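You operate a simulated robot arm through the tools that you are given. There is no shell and no other tool.

You are at the controls of a simulated robot arm. One attempt, no reset.

## Task
Put things in order on the top of the run-off table. At the end: the white refill (marked "HAND GEL") from the top of the run-off table stands where the white label roll stood; the white spacer stands where the grey ink bottle stood; the red press pad stands where the white refill stood; the white label roll from the top of the run-off table stands on top of the green plate; the grey ink bottle from the top of the run-off table stands where the red press pad stood; whatever was shut is shut again. Leave all else as you found it, and nothing knocked over.

Only the result counts: the job must be done as asked and must still hold three seconds after the hand-in. Knocking over, shifting, dropping, spilling or breaking anything else fails it.

## Robot
A 7-joint arm with a two-finger parallel gripper, fixed in place. Base frame: the origin is at the foot of the arm, x ahead of it, y to its left, z up; the work surface is at about z = 0.812. Lengths are in m, angles in rad, forces in N, time in s.
With the tool pointing down near the work surface it reaches from about 0.1 to 0.66 m from the base axis. Its first joint turns from -1.152 to 1.152 rad. Payload 1.57 kg.
The tool frame sits at the grasp point between the pads (the TCP): z along the fingers, y along the line on which they close. The tips reach 0.03 m beyond it. The gripper opens to 0.08 m. The fingers are 0.017 m wide and 0.012 m thick; the gripper's body (0.04 by 0.082 m) begins 0.08 m behind the TCP.
Orientation is that of the tool frame in the base frame, as [roll, pitch, yaw] about the fixed x, y, z axes, in that order (R = Rz(yaw) Ry(pitch) Rx(roll)). With the fingers straight down and closing along the base's y, the tool's x points along the base's -x, its y along +y and its z along -z.

## Interface
- The arm moves only by the tool servo_tool. Its argument "steps" is a list of rows, each a list of 7 numbers: the turn, a rotation vector about the base's x, y, z in rad, then the shift along the base's x, y, z in mm, then the finger opening in mm, from 0 to 80. In form: [[rx, ry, rz, dx, dy, dz, fingers], ...]. A call has 1 to 20 rows; each row shifts and turns the commanded pose from where the row before left it. Rows are played at 5 a second. More than 0.05 m and 0.15 rad between two rows, or a gripper value outside its range, and nothing of the call is played. A pose out of reach is approached as far as the arm can. The call stops where the force on the tool passes 40 N (or 10 N more than at its start, if that is more) or the arm is blocked; 0.2 s more then pass. Each finger travels about 0.072 m/s and halts on what it meets, pressing with about 37 N; the grip force reading is that of the motor and also rises with nothing between the fingers. The clock runs only during rows and for 0.2 s after the last one: add rows that do not move to give the fingers time. The reply holds the time, the measured pose of the TCP, the force on the tool along the base axes, the opening and the grip force, in the units named above and with some noise, with the torque about the TCP (base axes, N m) and any sound that the robot's microphone picked up.
- Cameras (640 x 400 px; columns grow to the right, rows downward): "scene" is fixed at [0.041, 0.413, 1.4339]; the picture's right is [-0.88, -0.47, 0.00], its down [-0.22, 0.41, -0.89] and it looks along [0.42, -0.78, -0.46] (base axes); focal length 375 px, centre (320, 200). "wrist" rides on the gripper at [0.072, -0.007, -0.122] in the tool frame; the picture's right is [0.09, 1.00, 0.00], its down [-0.84, 0.08, -0.54] and it looks along [-0.54, 0.05, 0.84] (tool axes); focal length 238 px, centre (320, 200). There is no depth. A picture from a camera that has moved, and an enlarged one, comes with that camera's place and axes in the base frame and with its lens. The place of the scene camera against the robot may be out by one fixed shift of up to 0.012 m in any direction.
- snapshot(camera): a new picture of that camera. No time passes.
- close_up(camera, box): a new picture of the part [left, top, right, bottom] of that camera's present view, enlarged. No time passes.
- sign_off(): hands the job in; it is judged then, once.

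Places have to be worked out from the pictures, the camera data and where the tool is seen. Open the gripper and draw the arm clear of the work before you hand the job in, unless the task says otherwise.

The tools are called as name(argument=value, ...) on one line, values as JSON. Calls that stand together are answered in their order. servo_tool: Moves the arm, as the interface text tells. Its arguments: {"type":"object","properties":{"steps":{"type":"array","items":{"type":"array","items":{"type":"number"}}}},"required":["steps"]} The other tools are called the same way: snapshot (camera) takes a picture; close_up (camera, box) takes an enlarged picture of a part of a camera's view; sign_off () hands the job in.

At the start:

```text
clock: 0.0
ee_pos: [0.3877, -0.024, 1.211]
ee_rot: [-3.141, 0.001, 3.141]
wrist_force: [-0.4, -0.1, -0.2]
moment: [0.0, -0.02, 0.02]
grip_width: 0.08
grip_force: 0.1
```

scene: 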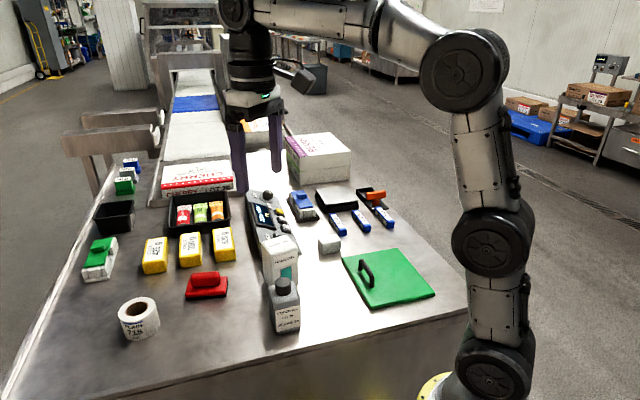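
wrist: 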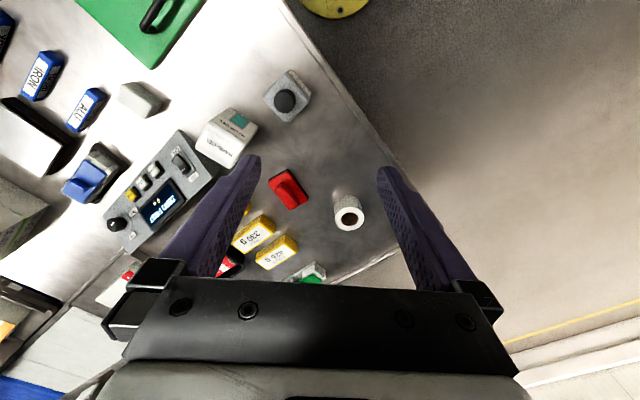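

I start by looking closely at the scene before moving anything.

close_up(camera="scene", box=[80, 150, 280, 350])

close_up(camera="scene", box=[230, 170, 450, 350])

close_up(camera="wrist", box=[0, 0, 400, 300])

```text
2.00 times, centred on (180, 250) of scene
camera zoom: at [0.041, 0.413, 1.4339], right [-0.88, -0.47, 0.0], down [-0.22, 0.41, -0.89], along [0.42, -0.78, -0.46], focal length 750 px, centre (600, 100)
```

zoom: 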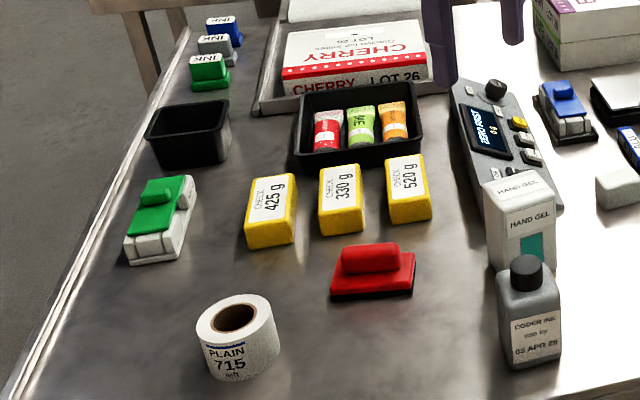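

```text
2.22 times, centred on (340, 260) of scene
camera zoom: at [0.041, 0.413, 1.4339], right [-0.88, -0.47, 0.0], down [-0.22, 0.41, -0.89], along [0.42, -0.78, -0.46], focal length 833 px, centre (276, 67)
```

zoom: 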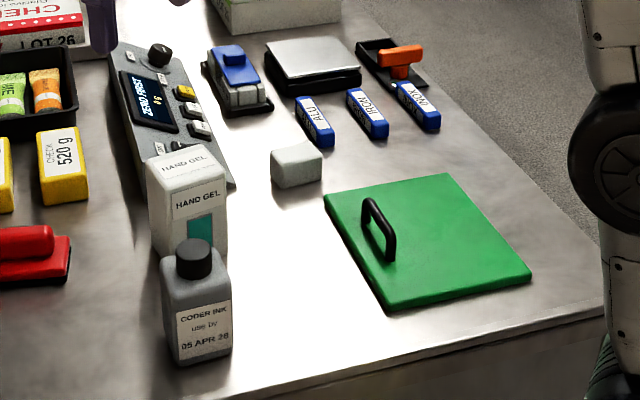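

```text
1.33 times, centred on (200, 150) of wrist
camera zoom: at [0.3161, -0.0299, 1.3336], right [-0.09, 1.0, 0.0], down [0.84, 0.08, 0.54], along [0.54, 0.05, -0.84], focal length 318 px, centre (480, 267)
```

zoom: 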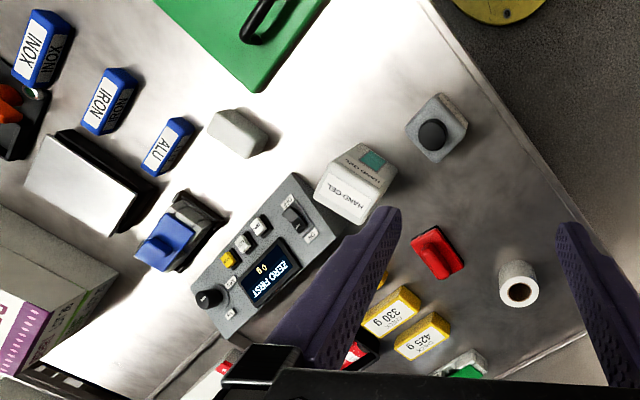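

I have rough places from both cameras: roll near (0.664, 0.072), refill (0.483, -0.194), ink bottle (0.395, -0.082), press pad (0.603, -0.077), spacer (0.438, -0.380), plate centre (0.257, -0.34). I move the hand toward the roll, still high, to see it from closer up.

servo_tool(steps=[[0, 0, 0, 30, 14, -20, 80], [0, 0, 0, 30, 14, -20, 80], [0, 0, 0, 30, 14, -20, 80], [0, 0, 0, 30, 14, -20, 80], [0, 0, 0, 30, 14, -20, 80], [0, 0, 0, 30, 14, -20, 80], [0, 0, 0, 0, 0, 0, 80]])

snapshot(camera="wrist")

snapshot(camera="scene")

```text
clock: 1.6
ee_pos: [0.5698, 0.0598, 1.0912]
ee_rot: [3.141, -0.001, -3.141]
wrist_force: [0.4, 0.5, -0.3]
moment: [-0.03, 0.0, -0.01]
grip_width: 0.0802
grip_force: 0.1
```

```text
taken
camera wrist: at [0.4982, 0.054, 1.2129], right [-0.09, 1.0, 0.0], down [0.84, 0.08, 0.54], along [0.54, 0.05, -0.84], focal length 238 px, centre (320, 200)
```

wrist: 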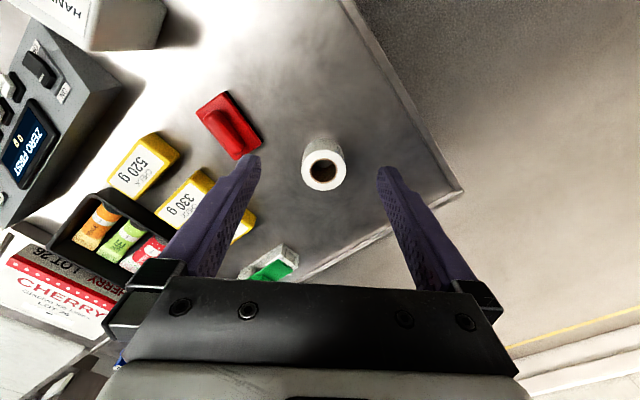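

```text
taken
```

scene: 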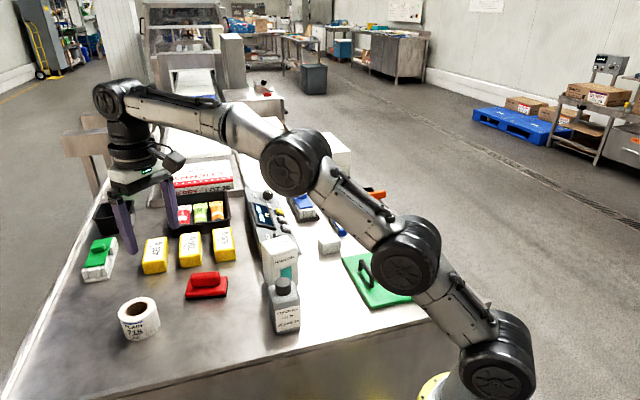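

The roll now looks about 0.07 m across, at about (0.665, 0.074). I enlarge it to measure the diameter and hole.

close_up(camera="wrist", box=[180, 70, 360, 210])

close_up(camera="scene", box=[90, 260, 250, 360])

```text
2.86 times, centred on (270, 140) of wrist
camera zoom: at [0.4982, 0.054, 1.2129], right [-0.09, 1.0, 0.0], down [0.84, 0.08, 0.54], along [0.54, 0.05, -0.84], focal length 681 px, centre (463, 371)
```

zoom: 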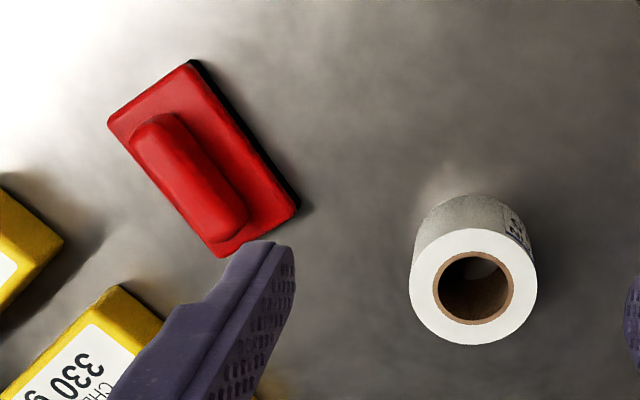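

```text
4.00 times, centred on (170, 310) of scene
camera zoom: at [0.041, 0.413, 1.4339], right [-0.88, -0.47, 0.0], down [-0.22, 0.41, -0.89], along [0.42, -0.78, -0.46], focal length 1500 px, centre (920, -240)
```

zoom: 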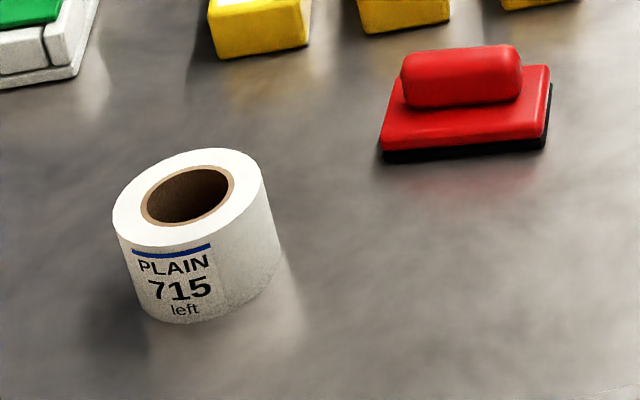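

The roll measures about 0.0725 m across and 0.054 m tall, standing at about (0.665, 0.076). I go above it, still well clear, to see whether the arm reaches that far with the tool straight down.

servo_tool(steps=[[0, 0, 0, 24, 4, -25, 80], [0, 0, 0, 24, 4, -25, 80], [0, 0, 0, 24, 4, -25, 80], [0, 0, 0, 23, 4, -25, 80], [0, 0, 0, 0, 0, 0, 80], [0, 0, 0, 0, 0, 0, 80]])

snapshot(camera="wrist")

snapshot(camera="scene")

```text
clock: 3.0
ee_pos: [0.6328, 0.0744, 0.9823]
ee_rot: [-3.141, -0.001, -3.141]
wrist_force: [1.0, 0.6, 0.3]
moment: [0.01, -0.01, 0.02]
grip_width: 0.0802
grip_force: 0.2
out of reach, approached as far as the arm can: row 2, 3, 4
```

```text
taken
camera wrist: at [0.5611, 0.0672, 1.1047], right [-0.09, 1.0, 0.0], down [0.84, 0.08, 0.54], along [0.54, 0.05, -0.84], focal length 238 px, centre (320, 200)
```

wrist: 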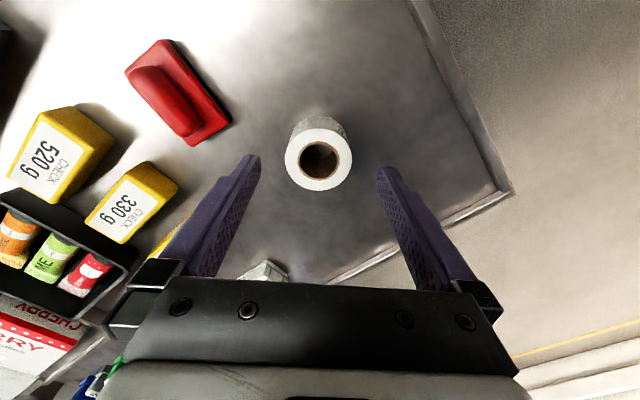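

```text
taken
```

scene: 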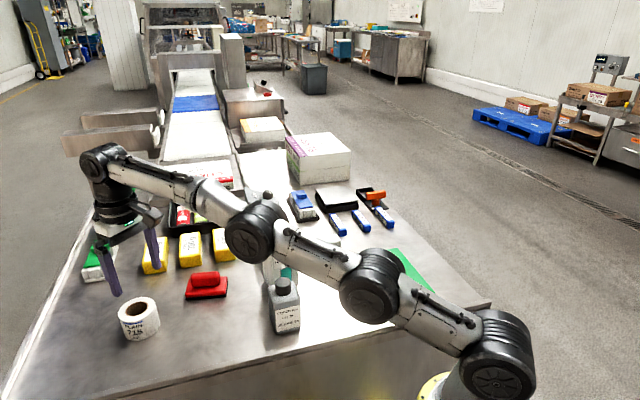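

Straight down, the arm stops at x = 0.633, fully stretched. I tilt the fingers outward by 0.2 rad about y, which should bring the roll within reach, and check where the TCP ends up.

servo_tool(steps=[[0, -0.1, 0, 0, 0, 0, 80], [0, -0.1, 0, 0, 0, 0, 80], [0, 0, 0, 0, 0, 0, 80], [0, 0, 0, 0, 0, 0, 80]])

snapshot(camera="wrist")

```text
clock: 4.0
ee_pos: [0.6315, 0.0726, 0.9825]
ee_rot: [-3.14, 0.2, -3.14]
wrist_force: [0.6, 0.6, 0.1]
moment: [0.02, 0.01, 0.03]
grip_width: 0.0801
grip_force: 0.0
```

```text
taken
camera wrist: at [0.5377, 0.0669, 1.0878], right [-0.09, 1.0, -0.02], down [0.71, 0.08, 0.7], along [0.7, 0.05, -0.72], focal length 238 px, centre (320, 200)
```

wrist: 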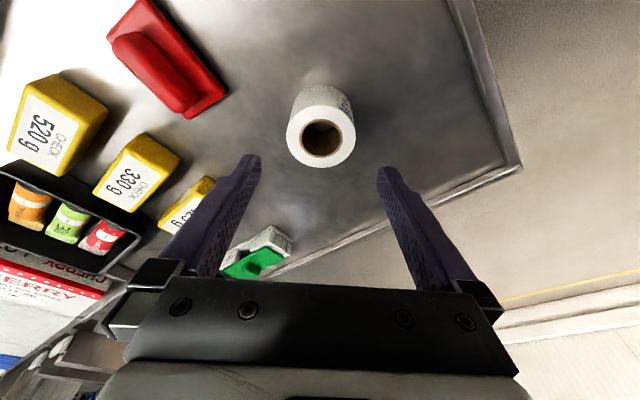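

The tilt worked (pitch 0.2) and the roll is about 32 mm ahead of the TCP, centred sideways to about 1 mm. I move over it, stopping with the tips just above its top, and look again.

servo_tool(steps=[[0, 0, 0, 11, 0.5, -25, 80], [0, 0, 0, 11, 0.5, -25, 80], [0, 0, 0, 10, 0, -25, 80], [0, 0, 0, 0, 0, 0, 80], [0, 0, 0, 0, 0, 0, 80]])

snapshot(camera="wrist")

snapshot(camera="scene")

```text
clock: 5.2
ee_pos: [0.6654, 0.0742, 0.9062]
ee_rot: [-3.14, 0.2, -3.141]
wrist_force: [-0.9, -0.6, 0.0]
moment: [-0.01, 0.02, 0.01]
grip_width: 0.0803
grip_force: 0.0
```

```text
taken
camera wrist: at [0.5702, 0.0677, 1.0113], right [-0.09, 1.0, -0.02], down [0.71, 0.08, 0.7], along [0.7, 0.05, -0.72], focal length 238 px, centre (320, 200)
```

wrist: 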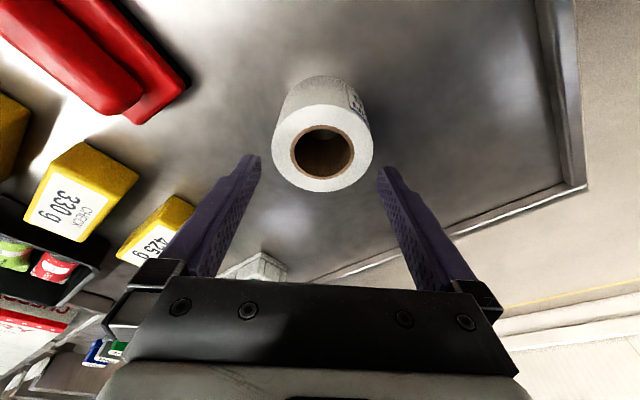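

```text
taken
```

scene: 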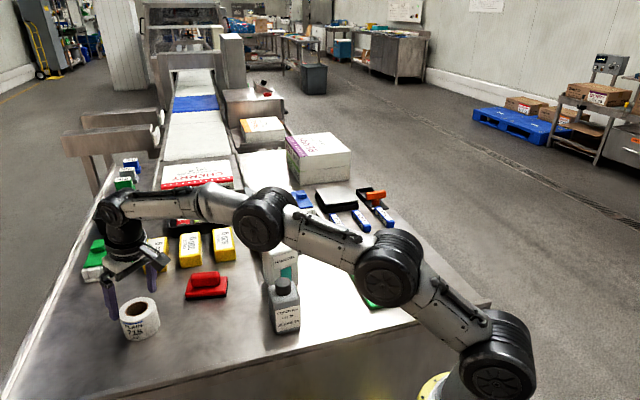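

Lateral offset is now about 1 mm and the roll fits between the fingers. I correct that and descend to TCP z ≈ 0.851, leaving the tips about 9 mm above the table.

servo_tool(steps=[[0, 0, 0, -1, 1, 0, 80], [0, 0, 0, -1, 0, -14, 80], [0, 0, 0, 0, 0, -14, 80], [0, 0, 0, 0, 0, -14, 80], [0, 0, 0, 0, 0, -13, 80], [0, 0, 0, 0, 0, 0, 80]])

snapshot(camera="wrist")

```text
clock: 6.6
ee_pos: [0.6614, 0.0753, 0.8513]
ee_rot: [3.141, 0.199, -3.14]
wrist_force: [0.2, 0.3, -0.3]
moment: [0.03, 0.0, 0.0]
grip_width: 0.0797
grip_force: 0.1
```

```text
taken
camera wrist: at [0.568, 0.0689, 0.957], right [-0.09, 1.0, -0.02], down [0.71, 0.08, 0.7], along [0.7, 0.05, -0.72], focal length 238 px, centre (320, 200)
```

wrist: 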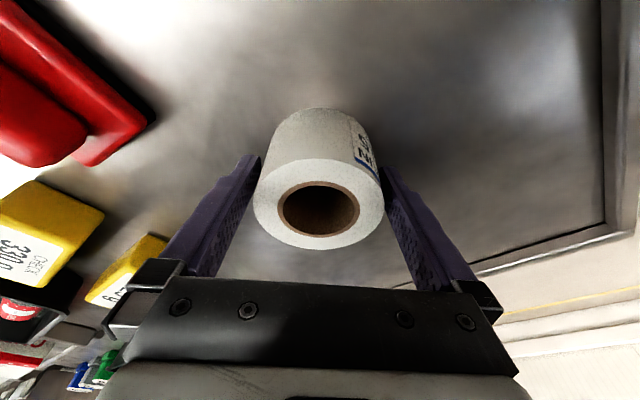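

The roll sits between both fingers with no contact; its place is about (0.663, 0.075). I close on it.

servo_tool(steps=[[0, 0, 0, 0, 0, 0, 70], [0, 0, 0, 0, 0, 0, 60], [0, 0, 0, 0, 0, 0, 50], [0, 0, 0, 0, 0, 0, 40]])

snapshot(camera="wrist")

```text
clock: 7.6
ee_pos: [0.6627, 0.075, 0.8515]
ee_rot: [-3.141, 0.201, -3.14]
wrist_force: [-0.6, 0.0, 1.1]
moment: [0.03, -0.01, 0.04]
grip_width: 0.0664
grip_force: 37.1
```

```text
taken
camera wrist: at [0.568, 0.069, 0.9573], right [-0.09, 1.0, -0.02], down [0.71, 0.08, 0.7], along [0.7, 0.05, -0.72], focal length 238 px, centre (320, 200)
```

wrist: 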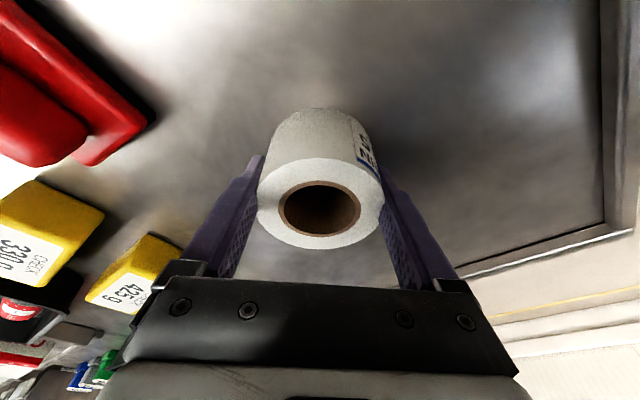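

The grip holds at 37 N with 66 mm between the pads, and the roll did not shift. I lift it straight up, then draw it back while rising.

servo_tool(steps=[[0, 0, 0, 0, 0, 8, 40], [0, 0, 0, 0, 0, 14, 40], [0, 0, 0, -2, 0, 18, 40], [0, 0, 0, -15, 0, 25, 40], [0, 0, 0, -22, 0, 28, 40], [0, 0, 0, -25, 0, 28, 40], [0, 0, 0, -25, 0, 28, 40], [0, 0, 0, -25, 0, 28, 40], [0, 0, 0, 0, 0, 0, 40]])

snapshot(camera="wrist")

snapshot(camera="scene")

```text
clock: 9.6
ee_pos: [0.5474, 0.0753, 1.0306]
ee_rot: [-3.141, 0.198, -3.141]
wrist_force: [0.0, -0.5, -1.1]
moment: [0.0, 0.04, 0.02]
grip_width: 0.0663
grip_force: 36.9
```

```text
taken
camera wrist: at [0.4531, 0.0684, 1.1352], right [-0.09, 1.0, -0.02], down [0.71, 0.08, 0.7], along [0.7, 0.05, -0.72], focal length 238 px, centre (320, 200)
```

wrist: 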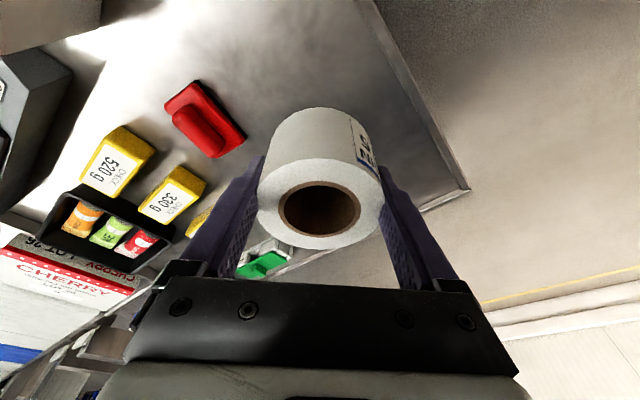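

```text
taken
```

scene: 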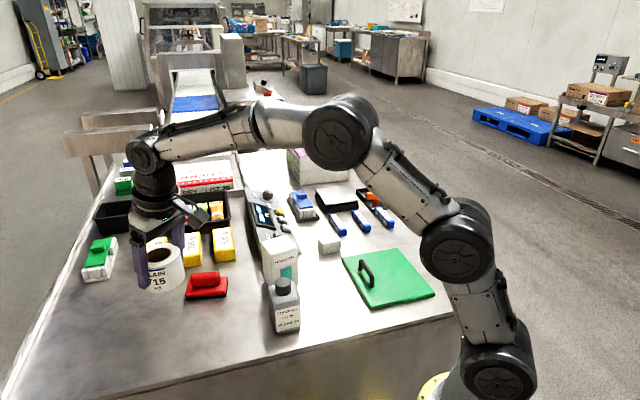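

The roll is firmly held. I swing it round toward the plate along an arc at z ≈ 1.05, turning the hand with the base so the tilt relative to the roll stays.

servo_tool(steps=[[0, 0, -0.08, -4.4, -44.8, 4, 40], [0, 0, -0.08, -7.9, -43.6, 4, 40], [0, 0, -0.08, -11.4, -42.1, 4, 40], [0, 0, -0.08, -14.6, -40.4, 4, 40], [0, 0, -0.08, -17.7, -38.4, 4, 40], [0, 0, -0.08, -20.6, -36.2, 0, 40], [0, 0, -0.08, -23.1, -33.8, 0, 40], [0, 0, -0.08, -25.5, -31.1, 0, 40], [0, 0, -0.08, -27.4, -28.5, 0, 40], [0, 0, -0.08, -29.2, -25.5, 0, 40], [0, 0, 0, 0, 0, 0, 40]])

snapshot(camera="wrist")

snapshot(camera="scene")

```text
clock: 12.0
ee_pos: [0.3656, -0.2903, 1.0505]
ee_rot: [-3.142, 0.201, 2.341]
wrist_force: [-0.2, 0.6, -1.2]
moment: [-0.01, 0.01, -0.04]
grip_width: 0.0662
grip_force: 37.0
```

```text
taken
camera wrist: at [0.2961, -0.2261, 1.1558], right [0.65, 0.76, -0.02], down [0.55, -0.46, 0.7], along [0.52, -0.46, -0.72], focal length 238 px, centre (320, 200)
```

wrist: 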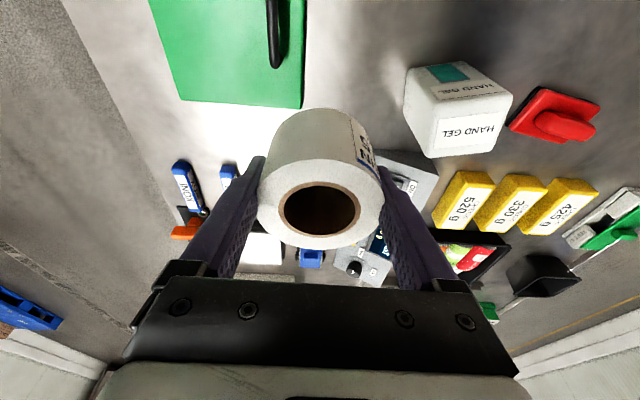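

```text
taken
```

scene: 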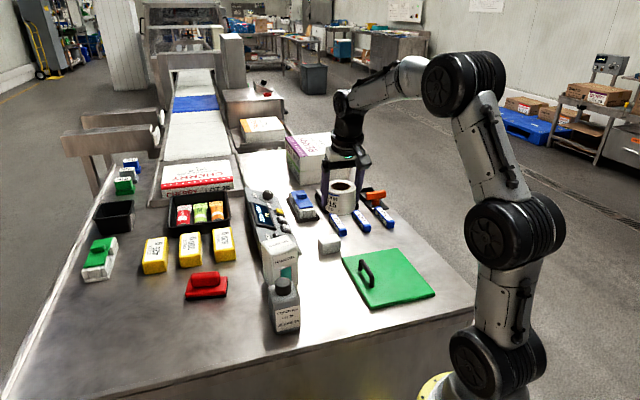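

Now I see the plate from the wrist: its far-left corner (towards the scale) is about (0.385, -0.337) and the far corner about (0.262, -0.465). I continue toward the plate, keeping the height.

servo_tool(steps=[[0, 0, -0.08, -31, -22.6, 0, 40], [0, 0, -0.08, -31.8, -19.6, 0, 40], [0, 0, -0.04, -33.1, -16.4, 0, 40], [0, 0, 0, 0, 0, 0, 40], [0, 0, 0, 0, 0, 0, 40]])

snapshot(camera="wrist")

snapshot(camera="scene")

```text
clock: 13.2
ee_pos: [0.2712, -0.3474, 1.0506]
ee_rot: [-3.142, 0.199, 2.141]
wrist_force: [-0.4, -0.3, -2.1]
moment: [0.07, -0.01, -0.01]
grip_width: 0.0661
grip_force: 37.2
```

```text
taken
camera wrist: at [0.2158, -0.2707, 1.1549], right [0.79, 0.61, -0.02], down [0.45, -0.56, 0.7], along [0.42, -0.56, -0.72], focal length 238 px, centre (320, 200)
```

wrist: 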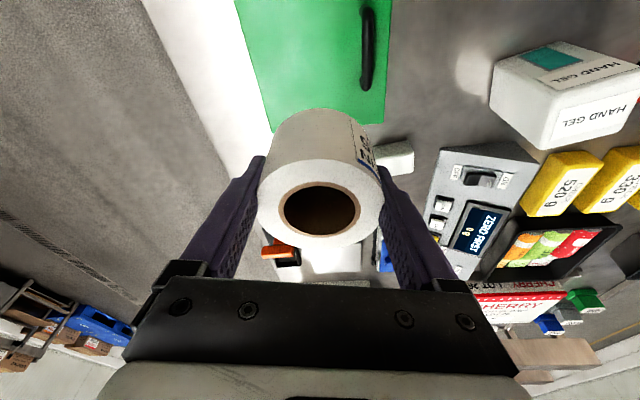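

```text
taken
```

scene: 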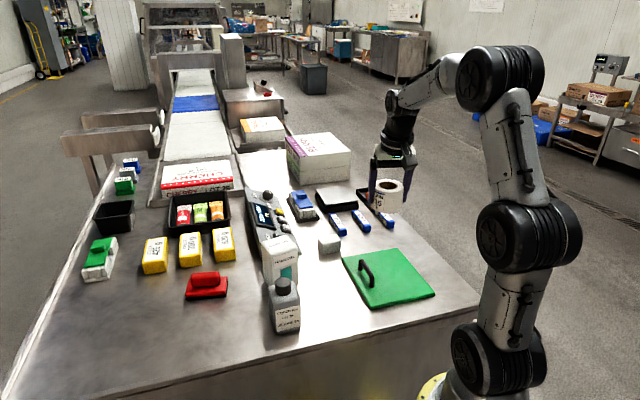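

The wrist view gives the plate corners A ≈ (0.383, -0.347) and B ≈ (0.262, -0.458), with the handle along e1 ≈ 0.03 m from the scale-side edge. I aim the roll at (0.235, -0.347), clear of the handle and all edges, and lower part of the way.

servo_tool(steps=[[0, 0, 0, -18, 0, 0, 40], [0, 0, 0, -18, 0, 0, 40], [0, 0, 0, 0, 0, -30, 40], [0, 0, 0, 0, 0, -40, 40], [0, 0, 0, 0, 0, -40, 40], [0, 0, 0, 0, 0, -30, 40], [0, 0, 0, 0, 0, 0, 40]])

snapshot(camera="wrist")

close_up(camera="scene", box=[310, 200, 470, 320])

```text
clock: 14.8
ee_pos: [0.2326, -0.347, 0.9082]
ee_rot: [3.142, 0.201, 2.142]
wrist_force: [-0.4, -0.4, -1.0]
moment: [0.0, -0.02, -0.03]
grip_width: 0.0662
grip_force: 37.2
```

```text
taken
camera wrist: at [0.1771, -0.2715, 1.0144], right [0.79, 0.61, -0.02], down [0.45, -0.56, 0.7], along [0.42, -0.56, -0.72], focal length 238 px, centre (320, 200)
```

wrist: 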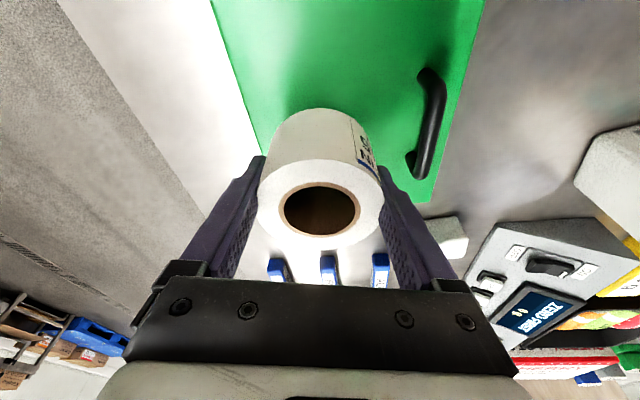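

```text
3.33 times, centred on (390, 260) of scene
camera zoom: at [0.041, 0.4129, 1.4339], right [-0.88, -0.47, 0.0], down [-0.22, 0.41, -0.89], along [0.42, -0.78, -0.46], focal length 1250 px, centre (87, 0)
```

zoom: 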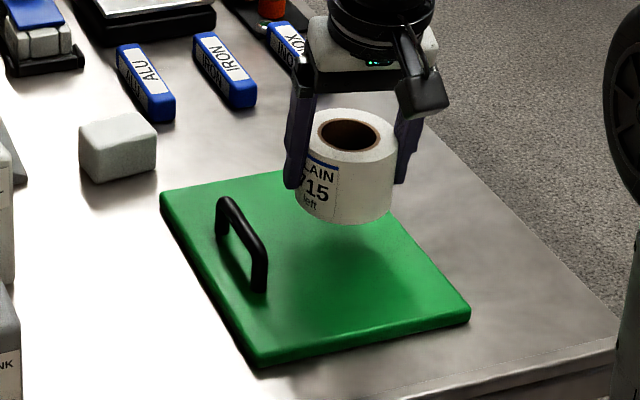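

The roll hangs level above the plate, well away from the handle. I lower it to just above the plate and then go in small steps, watching the force.

servo_tool(steps=[[0, 0, 0, 0, 0, -15, 40], [0, 0, 0, 0, 0, -15, 40], [0, 0, 0, 0, 0, -10, 40], [0, 0, 0, 0, 0, 0, 40]])

close_up(camera="scene", box=[340, 210, 440, 300])

```text
clock: 15.8
ee_pos: [0.2343, -0.3475, 0.8689]
ee_rot: [3.141, 0.199, 2.142]
wrist_force: [0.6, 0.2, -2.2]
moment: [0.02, -0.03, -0.04]
grip_width: 0.0661
grip_force: 38.0
```

```text
4.44 times, centred on (390, 255) of scene
camera zoom: at [0.041, 0.4129, 1.4339], right [-0.88, -0.47, 0.0], down [-0.22, 0.41, -0.89], along [0.42, -0.78, -0.46], focal length 1666 px, centre (9, -44)
```

zoom: 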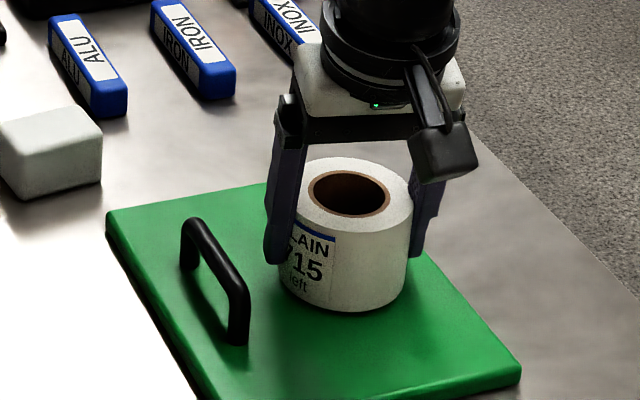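

About 9 mm to go by my estimate; I continue in small steps.

servo_tool(steps=[[0, 0, 0, 0, 0, -2.5, 40], [0, 0, 0, 0, 0, -2.5, 40], [0, 0, 0, 0, 0, 0, 40]])

```text
clock: 16.6
ee_pos: [0.2343, -0.3482, 0.8662]
ee_rot: [3.141, 0.202, 2.142]
wrist_force: [-4.7, 3.9, 12.6]
moment: [0.53, -0.12, 0.16]
grip_width: 0.066
grip_force: 37.2
```

Contact felt at TCP z ≈ 0.866 (12.6 N upward). I ease up about 1.5 mm to take off the pressure and check how the roll sits.

servo_tool(steps=[[0, 0, 0, 0, 0, 1.5, 40], [0, 0, 0, 0, 0, 0, 40]])

close_up(camera="scene", box=[340, 210, 440, 300])

snapshot(camera="wrist")

```text
clock: 17.2
ee_pos: [0.2354, -0.3475, 0.8662]
ee_rot: [3.141, 0.199, 2.142]
wrist_force: [1.1, 0.1, 0.4]
moment: [0.01, -0.06, -0.01]
grip_width: 0.066
grip_force: 36.7
```

```text
4.44 times, centred on (390, 255) of scene
camera zoom: at [0.041, 0.4129, 1.4339], right [-0.88, -0.47, 0.0], down [-0.22, 0.41, -0.89], along [0.42, -0.78, -0.46], focal length 1666 px, centre (9, -44)
```

zoom: 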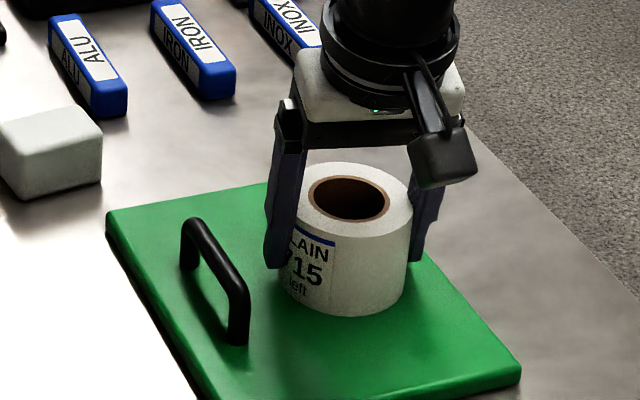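

```text
taken
camera wrist: at [0.1785, -0.272, 0.9712], right [0.79, 0.61, -0.02], down [0.45, -0.56, 0.7], along [0.42, -0.56, -0.72], focal length 238 px, centre (320, 200)
```

wrist: 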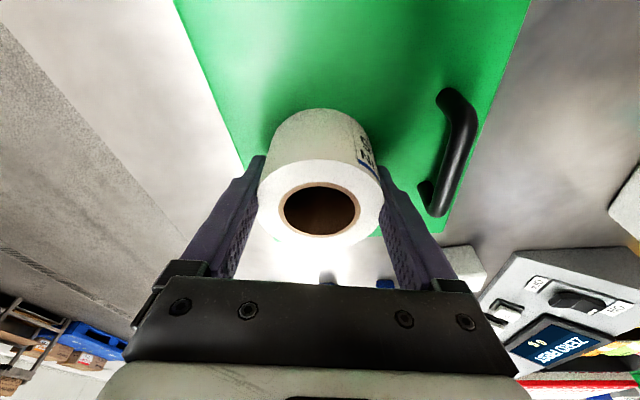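

Force is near zero, so the roll is just resting on the plate. I open the fingers slowly.

servo_tool(steps=[[0, 0, 0, 0, 0, -0.5, 40], [0, 0, 0, 0, 0, 0, 62], [0, 0, 0, 0, 0, 0, 68], [0, 0, 0, 0, 0, 0, 74], [0, 0, 0, 0, 0, 0, 80], [0, 0, 0, 0, 0, 0, 80]])

snapshot(camera="wrist")

close_up(camera="scene", box=[340, 210, 440, 300])

```text
clock: 18.6
ee_pos: [0.2341, -0.3485, 0.8668]
ee_rot: [3.14, 0.201, 2.142]
wrist_force: [-0.1, 1.3, -0.8]
moment: [0.0, 0.01, 0.0]
grip_width: 0.0802
grip_force: 0.1
```

```text
taken
camera wrist: at [0.1782, -0.2718, 0.9709], right [0.79, 0.61, -0.02], down [0.45, -0.56, 0.7], along [0.42, -0.56, -0.72], focal length 238 px, centre (320, 200)
```

wrist: 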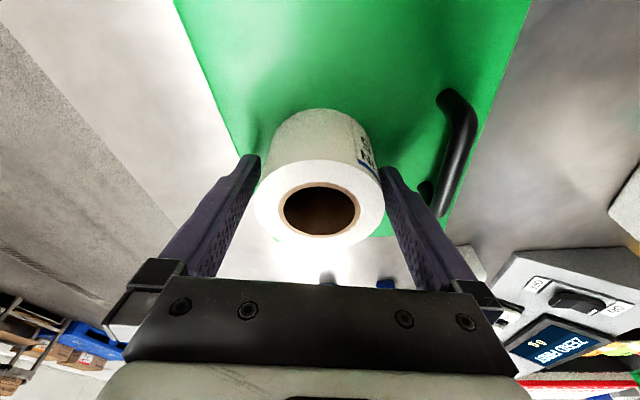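

```text
4.44 times, centred on (390, 255) of scene
camera zoom: at [0.041, 0.413, 1.4339], right [-0.88, -0.47, 0.0], down [-0.22, 0.41, -0.89], along [0.42, -0.78, -0.46], focal length 1666 px, centre (9, -44)
```

zoom: 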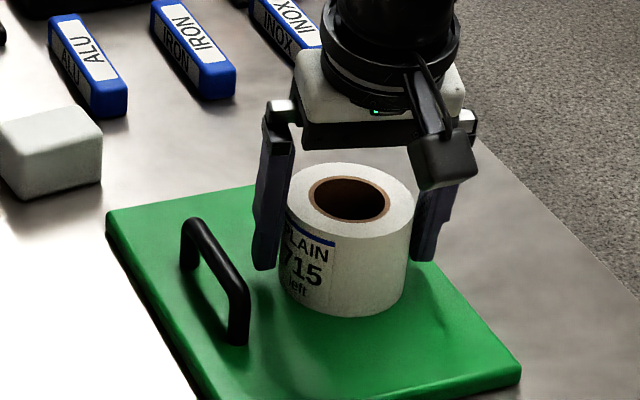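

The roll stands freely on the plate, clear of the handle. I rise straight up, undo the tilt and move to a viewpoint facing the refill, ink bottle and press pad.

servo_tool(steps=[[0, 0, 0, 0, 0, 15, 80], [0, 0, 0, 0, 0, 35, 80], [0, 0, 0, 0, 0, 45, 80], [0, 0, 0, 0, 0, 45, 80], [0.08415, 0.05403, 0, 0, 0, 45, 80], [0.08415, 0.05403, 0, 0, 0, 30, 80], [0, 0, 0.1, 22, 30, 5, 80], [0, 0, 0.1, 22, 30, 5, 80], [0, 0, 0.1, 22, 30, 5, 80], [0, 0, 0.1, 22, 30, 5, 80], [0, 0, 0.1, 22, 30, 5, 80], [0, 0, 0.1, 22, 30, 5, 80], [0, 0, 0, 0, 0, 0, 80]])

snapshot(camera="wrist")

snapshot(camera="scene")

```text
clock: 21.4
ee_pos: [0.3644, -0.169, 1.1107]
ee_rot: [3.141, 0.001, 2.743]
wrist_force: [-1.0, 0.5, 0.2]
moment: [0.0, 0.0, -0.03]
grip_width: 0.0799
grip_force: 0.0
```

```text
taken
camera wrist: at [0.2968, -0.1467, 1.2338], right [0.3, 0.95, 0.0], down [0.8, -0.25, 0.54], along [0.52, -0.16, -0.84], focal length 238 px, centre (320, 200)
```

wrist: 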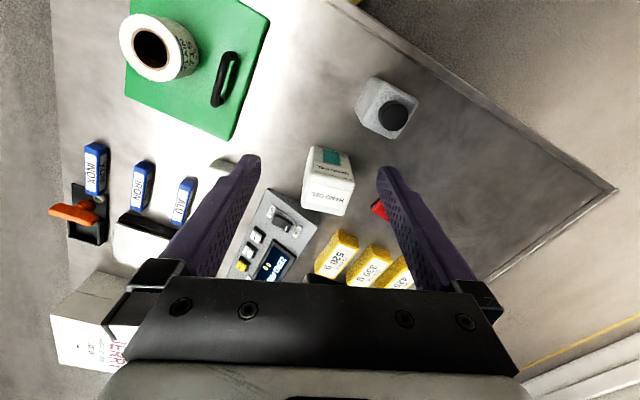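

```text
taken
```

scene: 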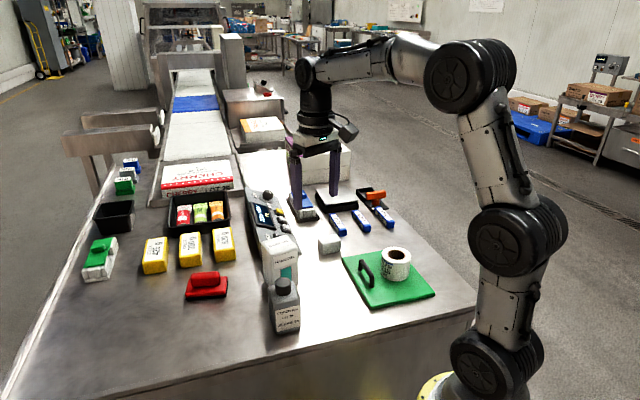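

The roll stands well on the plate. I enlarge the refill and ink bottle in the wrist view to measure them.

close_up(camera="wrist", box=[280, 60, 440, 220])

close_up(camera="scene", box=[240, 220, 320, 350])

```text
2.50 times, centred on (360, 140) of wrist
camera zoom: at [0.2968, -0.1467, 1.2338], right [0.3, 0.95, 0.0], down [0.8, -0.25, 0.54], along [0.52, -0.16, -0.84], focal length 596 px, centre (220, 350)
```

zoom: 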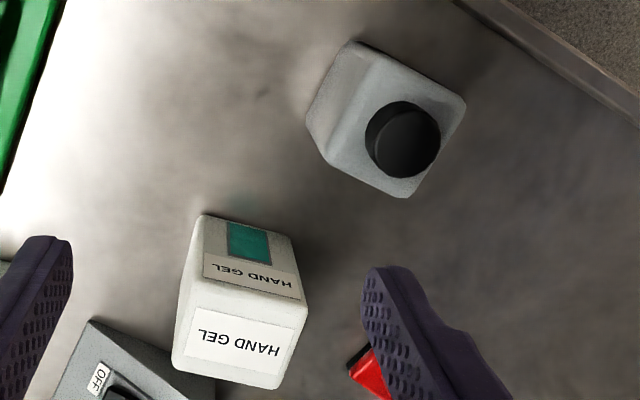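

```text
3.08 times, centred on (280, 285) of scene
camera zoom: at [0.041, 0.413, 1.4339], right [-0.88, -0.47, 0.0], down [-0.22, 0.41, -0.89], along [0.42, -0.78, -0.46], focal length 1154 px, centre (443, -62)
```

zoom: 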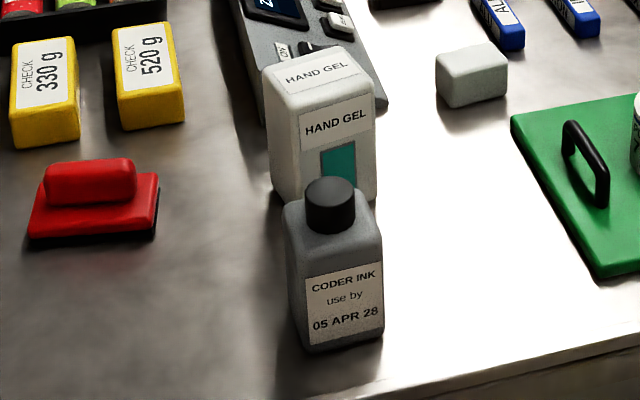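

The refill measures about 0.069 × 0.062 × 0.11 m with its centre at about (0.485, -0.194), its long side along angle ≈ 1.07 rad; the bottle stands clear of it. I turn to yaw ≈ 2.64, tilt outward 0.2 rad (needed later at the far place) and come closer above it for a better look.

servo_tool(steps=[[0, 0, -0.05, 25, -5, -15, 80], [0, 0, -0.05, 25, -5, -15, 80], [-0.0479, -0.0878, 0, 25, -5, -20, 80], [-0.0479, -0.0878, 0, 25, -6, -20, 80], [0, 0, 0, 0, 0, 0, 80]])

snapshot(camera="wrist")

snapshot(camera="scene")

```text
clock: 22.6
ee_pos: [0.4637, -0.189, 1.0404]
ee_rot: [3.142, 0.2, 2.641]
wrist_force: [-0.2, 0.0, -0.2]
moment: [-0.03, 0.01, -0.01]
grip_width: 0.0801
grip_force: 0.0
```

```text
taken
camera wrist: at [0.3793, -0.1491, 1.1462], right [0.4, 0.92, -0.02], down [0.66, -0.27, 0.7], along [0.64, -0.29, -0.72], focal length 238 px, centre (320, 200)
```

wrist: 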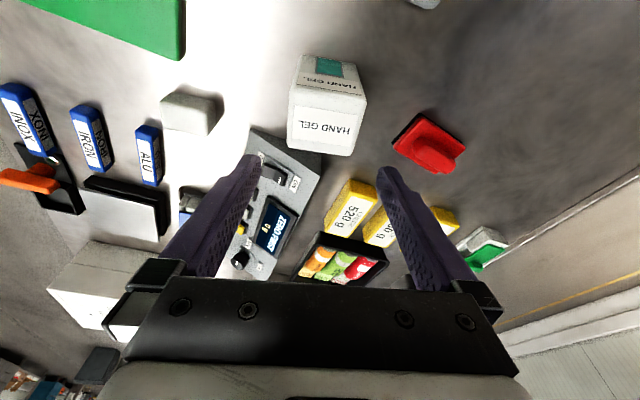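

```text
taken
```

scene: 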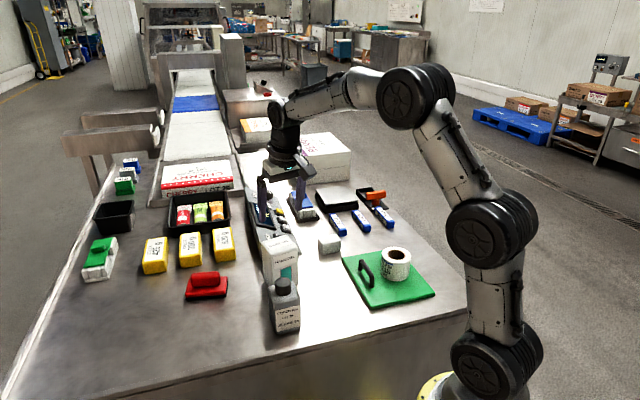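

close_up(camera="wrist", box=[240, 30, 400, 180])

```text
2.67 times, centred on (320, 105) of wrist
camera zoom: at [0.3793, -0.1491, 1.1462], right [0.4, 0.92, -0.02], down [0.66, -0.27, 0.7], along [0.64, -0.29, -0.72], focal length 636 px, centre (320, 453)
```

zoom: 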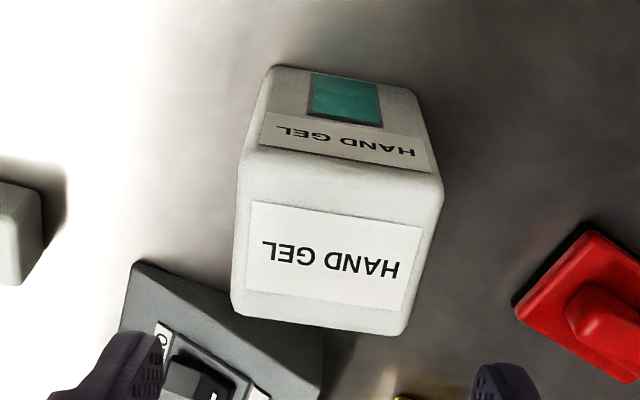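

The refill's centre refines to (0.484, -0.195), top at z ≈ 0.922, width across the fingers about 0.070 m, and the hand needs another -0.04 rad of yaw. I move over it, stopping with the tips just above its top.

servo_tool(steps=[[0, 0, -0.02, 8.5, -3, -25, 80], [0, 0, -0.02, 8, -3, -25, 80], [0, 0, 0, 0, 0, -20, 80], [0, 0, 0, 0, 0, 0, 80], [0, 0, 0, 0, 0, 0, 80]])

snapshot(camera="wrist")

close_up(camera="scene", box=[230, 150, 370, 340])

```text
clock: 23.8
ee_pos: [0.4824, -0.1952, 0.9702]
ee_rot: [3.141, 0.201, 2.603]
wrist_force: [0.4, 0.3, 0.3]
moment: [-0.02, 0.0, 0.03]
grip_width: 0.08
grip_force: 0.0
```

```text
taken
camera wrist: at [0.3985, -0.1519, 1.0756], right [0.43, 0.9, -0.02], down [0.65, -0.3, 0.7], along [0.62, -0.31, -0.72], focal length 238 px, centre (320, 200)
```

wrist: 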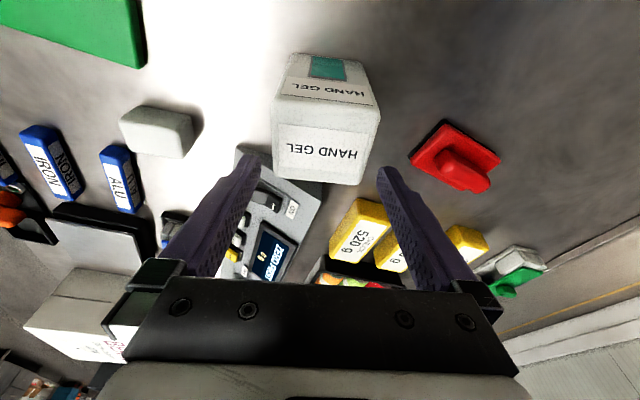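

```text
2.11 times, centred on (300, 245) of scene
camera zoom: at [0.041, 0.413, 1.4339], right [-0.88, -0.47, 0.0], down [-0.22, 0.41, -0.89], along [0.42, -0.78, -0.46], focal length 789 px, centre (362, 105)
```

zoom: 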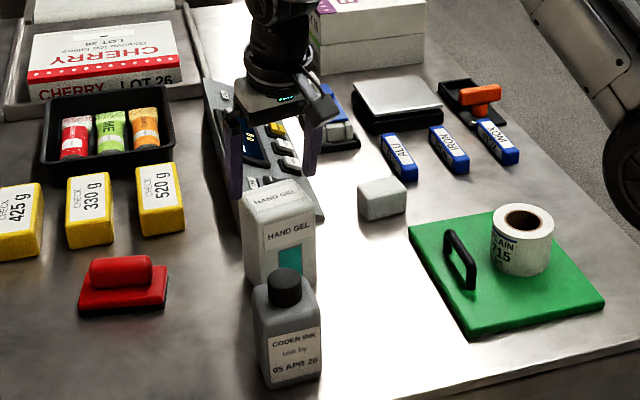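

Everything lines up: the refill's centre and the TCP agree to about 1 mm and the yaw matches. I descend a little way past the top first and check for contact.

servo_tool(steps=[[0, 0, 0, 0, 0, -10, 80], [0, 0, 0, 0, 0, -10, 80], [0, 0, 0, 0, 0, -10, 80], [0, 0, 0, 0, 0, 0, 80]])

snapshot(camera="wrist")

```text
clock: 24.8
ee_pos: [0.4815, -0.1951, 0.94]
ee_rot: [3.141, 0.2, 2.601]
wrist_force: [-0.5, -0.5, -0.3]
moment: [0.01, 0.01, 0.03]
grip_width: 0.08
grip_force: 0.1
```

```text
taken
camera wrist: at [0.3977, -0.1516, 1.0454], right [0.43, 0.9, -0.02], down [0.65, -0.3, 0.7], along [0.62, -0.31, -0.72], focal length 238 px, centre (320, 200)
```

wrist: 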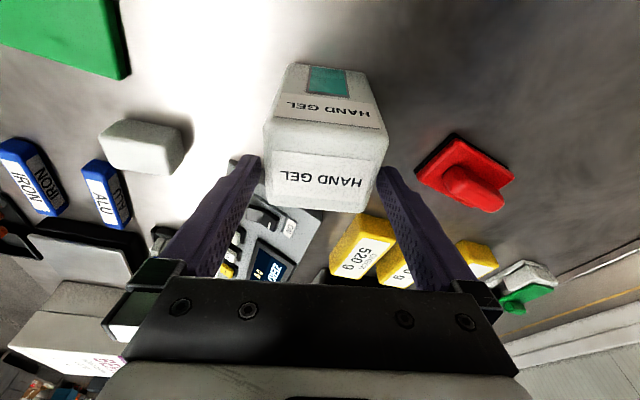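

close_up(camera="wrist", box=[220, 110, 420, 240])

```text
3.08 times, centred on (320, 175) of wrist
camera zoom: at [0.3977, -0.1516, 1.0454], right [0.43, 0.9, -0.02], down [0.65, -0.3, 0.7], along [0.62, -0.31, -0.72], focal length 733 px, centre (320, 277)
```

zoom: 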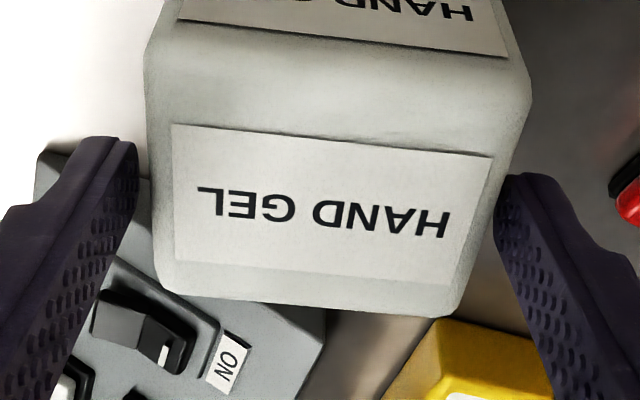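

The fingers straddle the refill with about 3 mm on each side, centred, and no contact force. I continue down to TCP z ≈ 0.874.

servo_tool(steps=[[0, 0, 0, 0, 0, -11, 80], [0, 0, 0, 0, 0, -11, 80], [0, 0, 0, 0, 0, -11, 80], [0, 0, 0, 0, 0, -11, 80], [0, 0, 0, 0, 0, -11, 80], [0, 0, 0, 0, 0, -11, 80], [0, 0, 0, 0, 0, 0, 80]])

snapshot(camera="wrist")

close_up(camera="scene", box=[230, 150, 370, 340])

```text
clock: 26.4
ee_pos: [0.4816, -0.1945, 0.8743]
ee_rot: [-3.14, 0.202, 2.603]
wrist_force: [-0.3, -0.7, 0.1]
moment: [0.01, 0.0, -0.01]
grip_width: 0.0803
grip_force: 0.1
```

```text
taken
camera wrist: at [0.3986, -0.1527, 0.9802], right [0.43, 0.9, -0.02], down [0.65, -0.3, 0.7], along [0.62, -0.31, -0.72], focal length 238 px, centre (320, 200)
```

wrist: 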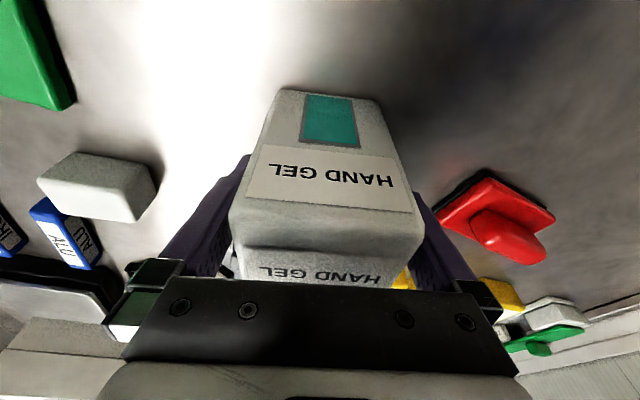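

```text
2.11 times, centred on (300, 245) of scene
camera zoom: at [0.041, 0.413, 1.4339], right [-0.88, -0.47, 0.0], down [-0.22, 0.41, -0.89], along [0.42, -0.78, -0.46], focal length 789 px, centre (362, 105)
```

zoom: 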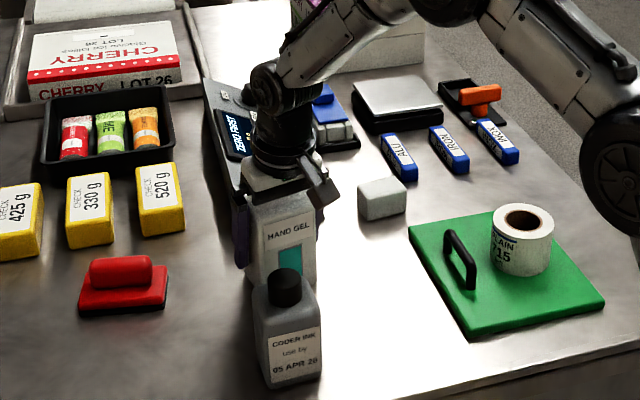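

The gripper is down around the refill without contact. I close on it.

servo_tool(steps=[[0, 0, 0, 0, 0, 0, 72], [0, 0, 0, 0, 0, 0, 64], [0, 0, 0, 0, 0, 0, 50], [0, 0, 0, 0, 0, 0, 40], [0, 0, 0, 0, 0, 0, 40]])

```text
clock: 27.6
ee_pos: [0.4828, -0.1958, 0.8754]
ee_rot: [-3.14, 0.201, 2.602]
wrist_force: [0.1, 1.2, 0.3]
moment: [-0.17, -0.03, 0.01]
grip_width: 0.0719
grip_force: 36.9
```

The refill is gripped at 71.9 mm with 37 N. I lift it straight up and check the load.

servo_tool(steps=[[0, 0, 0, 0, 0, 6, 40], [0, 0, 0, 0, 0, 12, 40], [0, 0, 0, 0, 0, 20, 40], [0, 0, 0, 0, 0, 25, 40], [0, 0, 0, 0, 0, 30, 40], [0, 0, 0, 0, 0, 35, 40], [0, 0, 0, 0, 0, 7, 40], [0, 0, 0, 0, 0, 0, 40]])

snapshot(camera="scene")

snapshot(camera="wrist")

```text
clock: 29.4
ee_pos: [0.4829, -0.1953, 1.0104]
ee_rot: [-3.141, 0.199, 2.603]
wrist_force: [0.3, 0.3, -5.3]
moment: [-0.01, -0.03, -0.01]
grip_width: 0.0717
grip_force: 37.4
```

```text
taken
```

scene: 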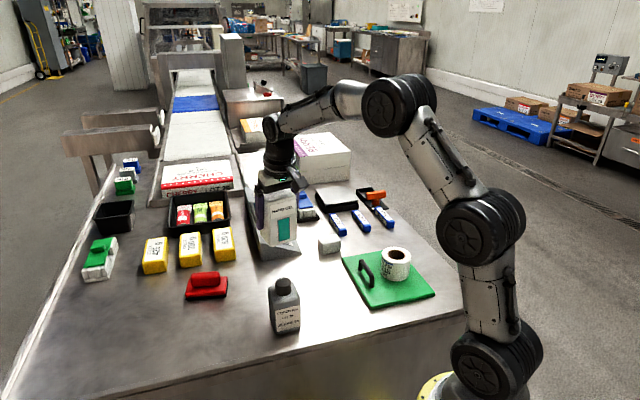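

```text
taken
camera wrist: at [0.399, -0.1525, 1.1154], right [0.43, 0.9, -0.02], down [0.65, -0.3, 0.7], along [0.62, -0.31, -0.72], focal length 238 px, centre (320, 200)
```

wrist: 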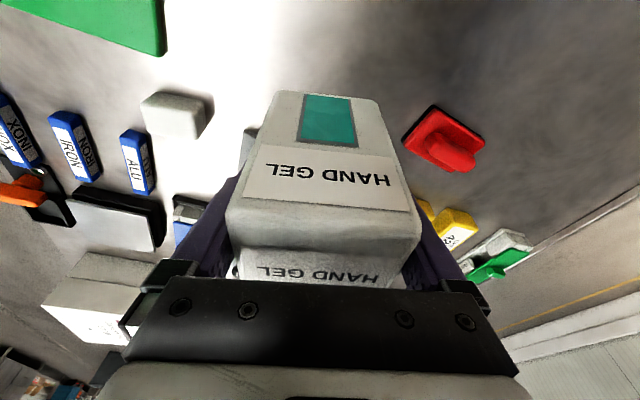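

The refill weighs about 0.55 kg and hangs level. I swing it toward the roll's old place, turning the hand +0.54 rad.

servo_tool(steps=[[0, 0, 0.07, 15, 34, 0, 40], [0, 0, 0.08, 17, 38, 0, 40], [0, 0, 0.08, 17, 38, 0, 40], [0, 0, 0.08, 17, 38, 0, 40], [0, 0, 0.08, 17, 38, 0, 40], [0, 0, 0.08, 17, 38, 0, 40], [0, 0, 0.07, 15, 34, 0, 40], [0, 0, 0, 0, 0, 0, 40]])

snapshot(camera="scene")

snapshot(camera="wrist")

```text
clock: 31.2
ee_pos: [0.5952, 0.0637, 1.0093]
ee_rot: [3.141, 0.2, -3.139]
wrist_force: [0.1, -0.9, -5.9]
moment: [-0.01, -0.03, -0.02]
grip_width: 0.0721
grip_force: 37.3
```

```text
taken
```

scene: 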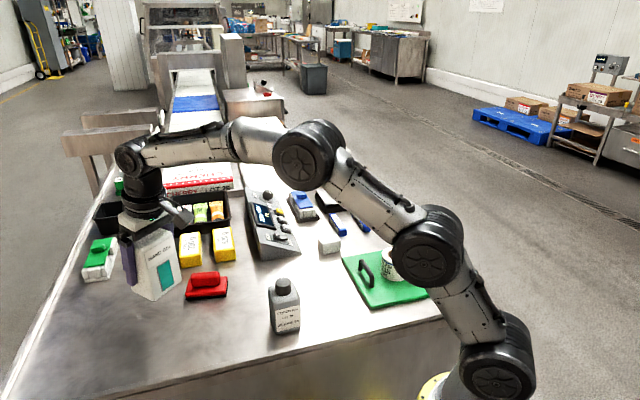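

```text
taken
camera wrist: at [0.5017, 0.0562, 1.115], right [-0.09, 1.0, -0.02], down [0.71, 0.08, 0.7], along [0.7, 0.05, -0.72], focal length 238 px, centre (320, 200)
```

wrist: 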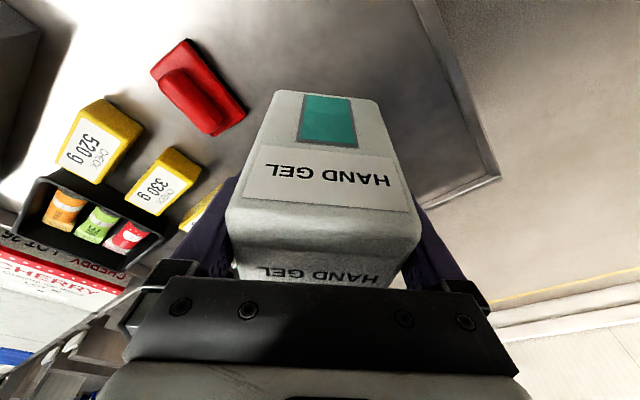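

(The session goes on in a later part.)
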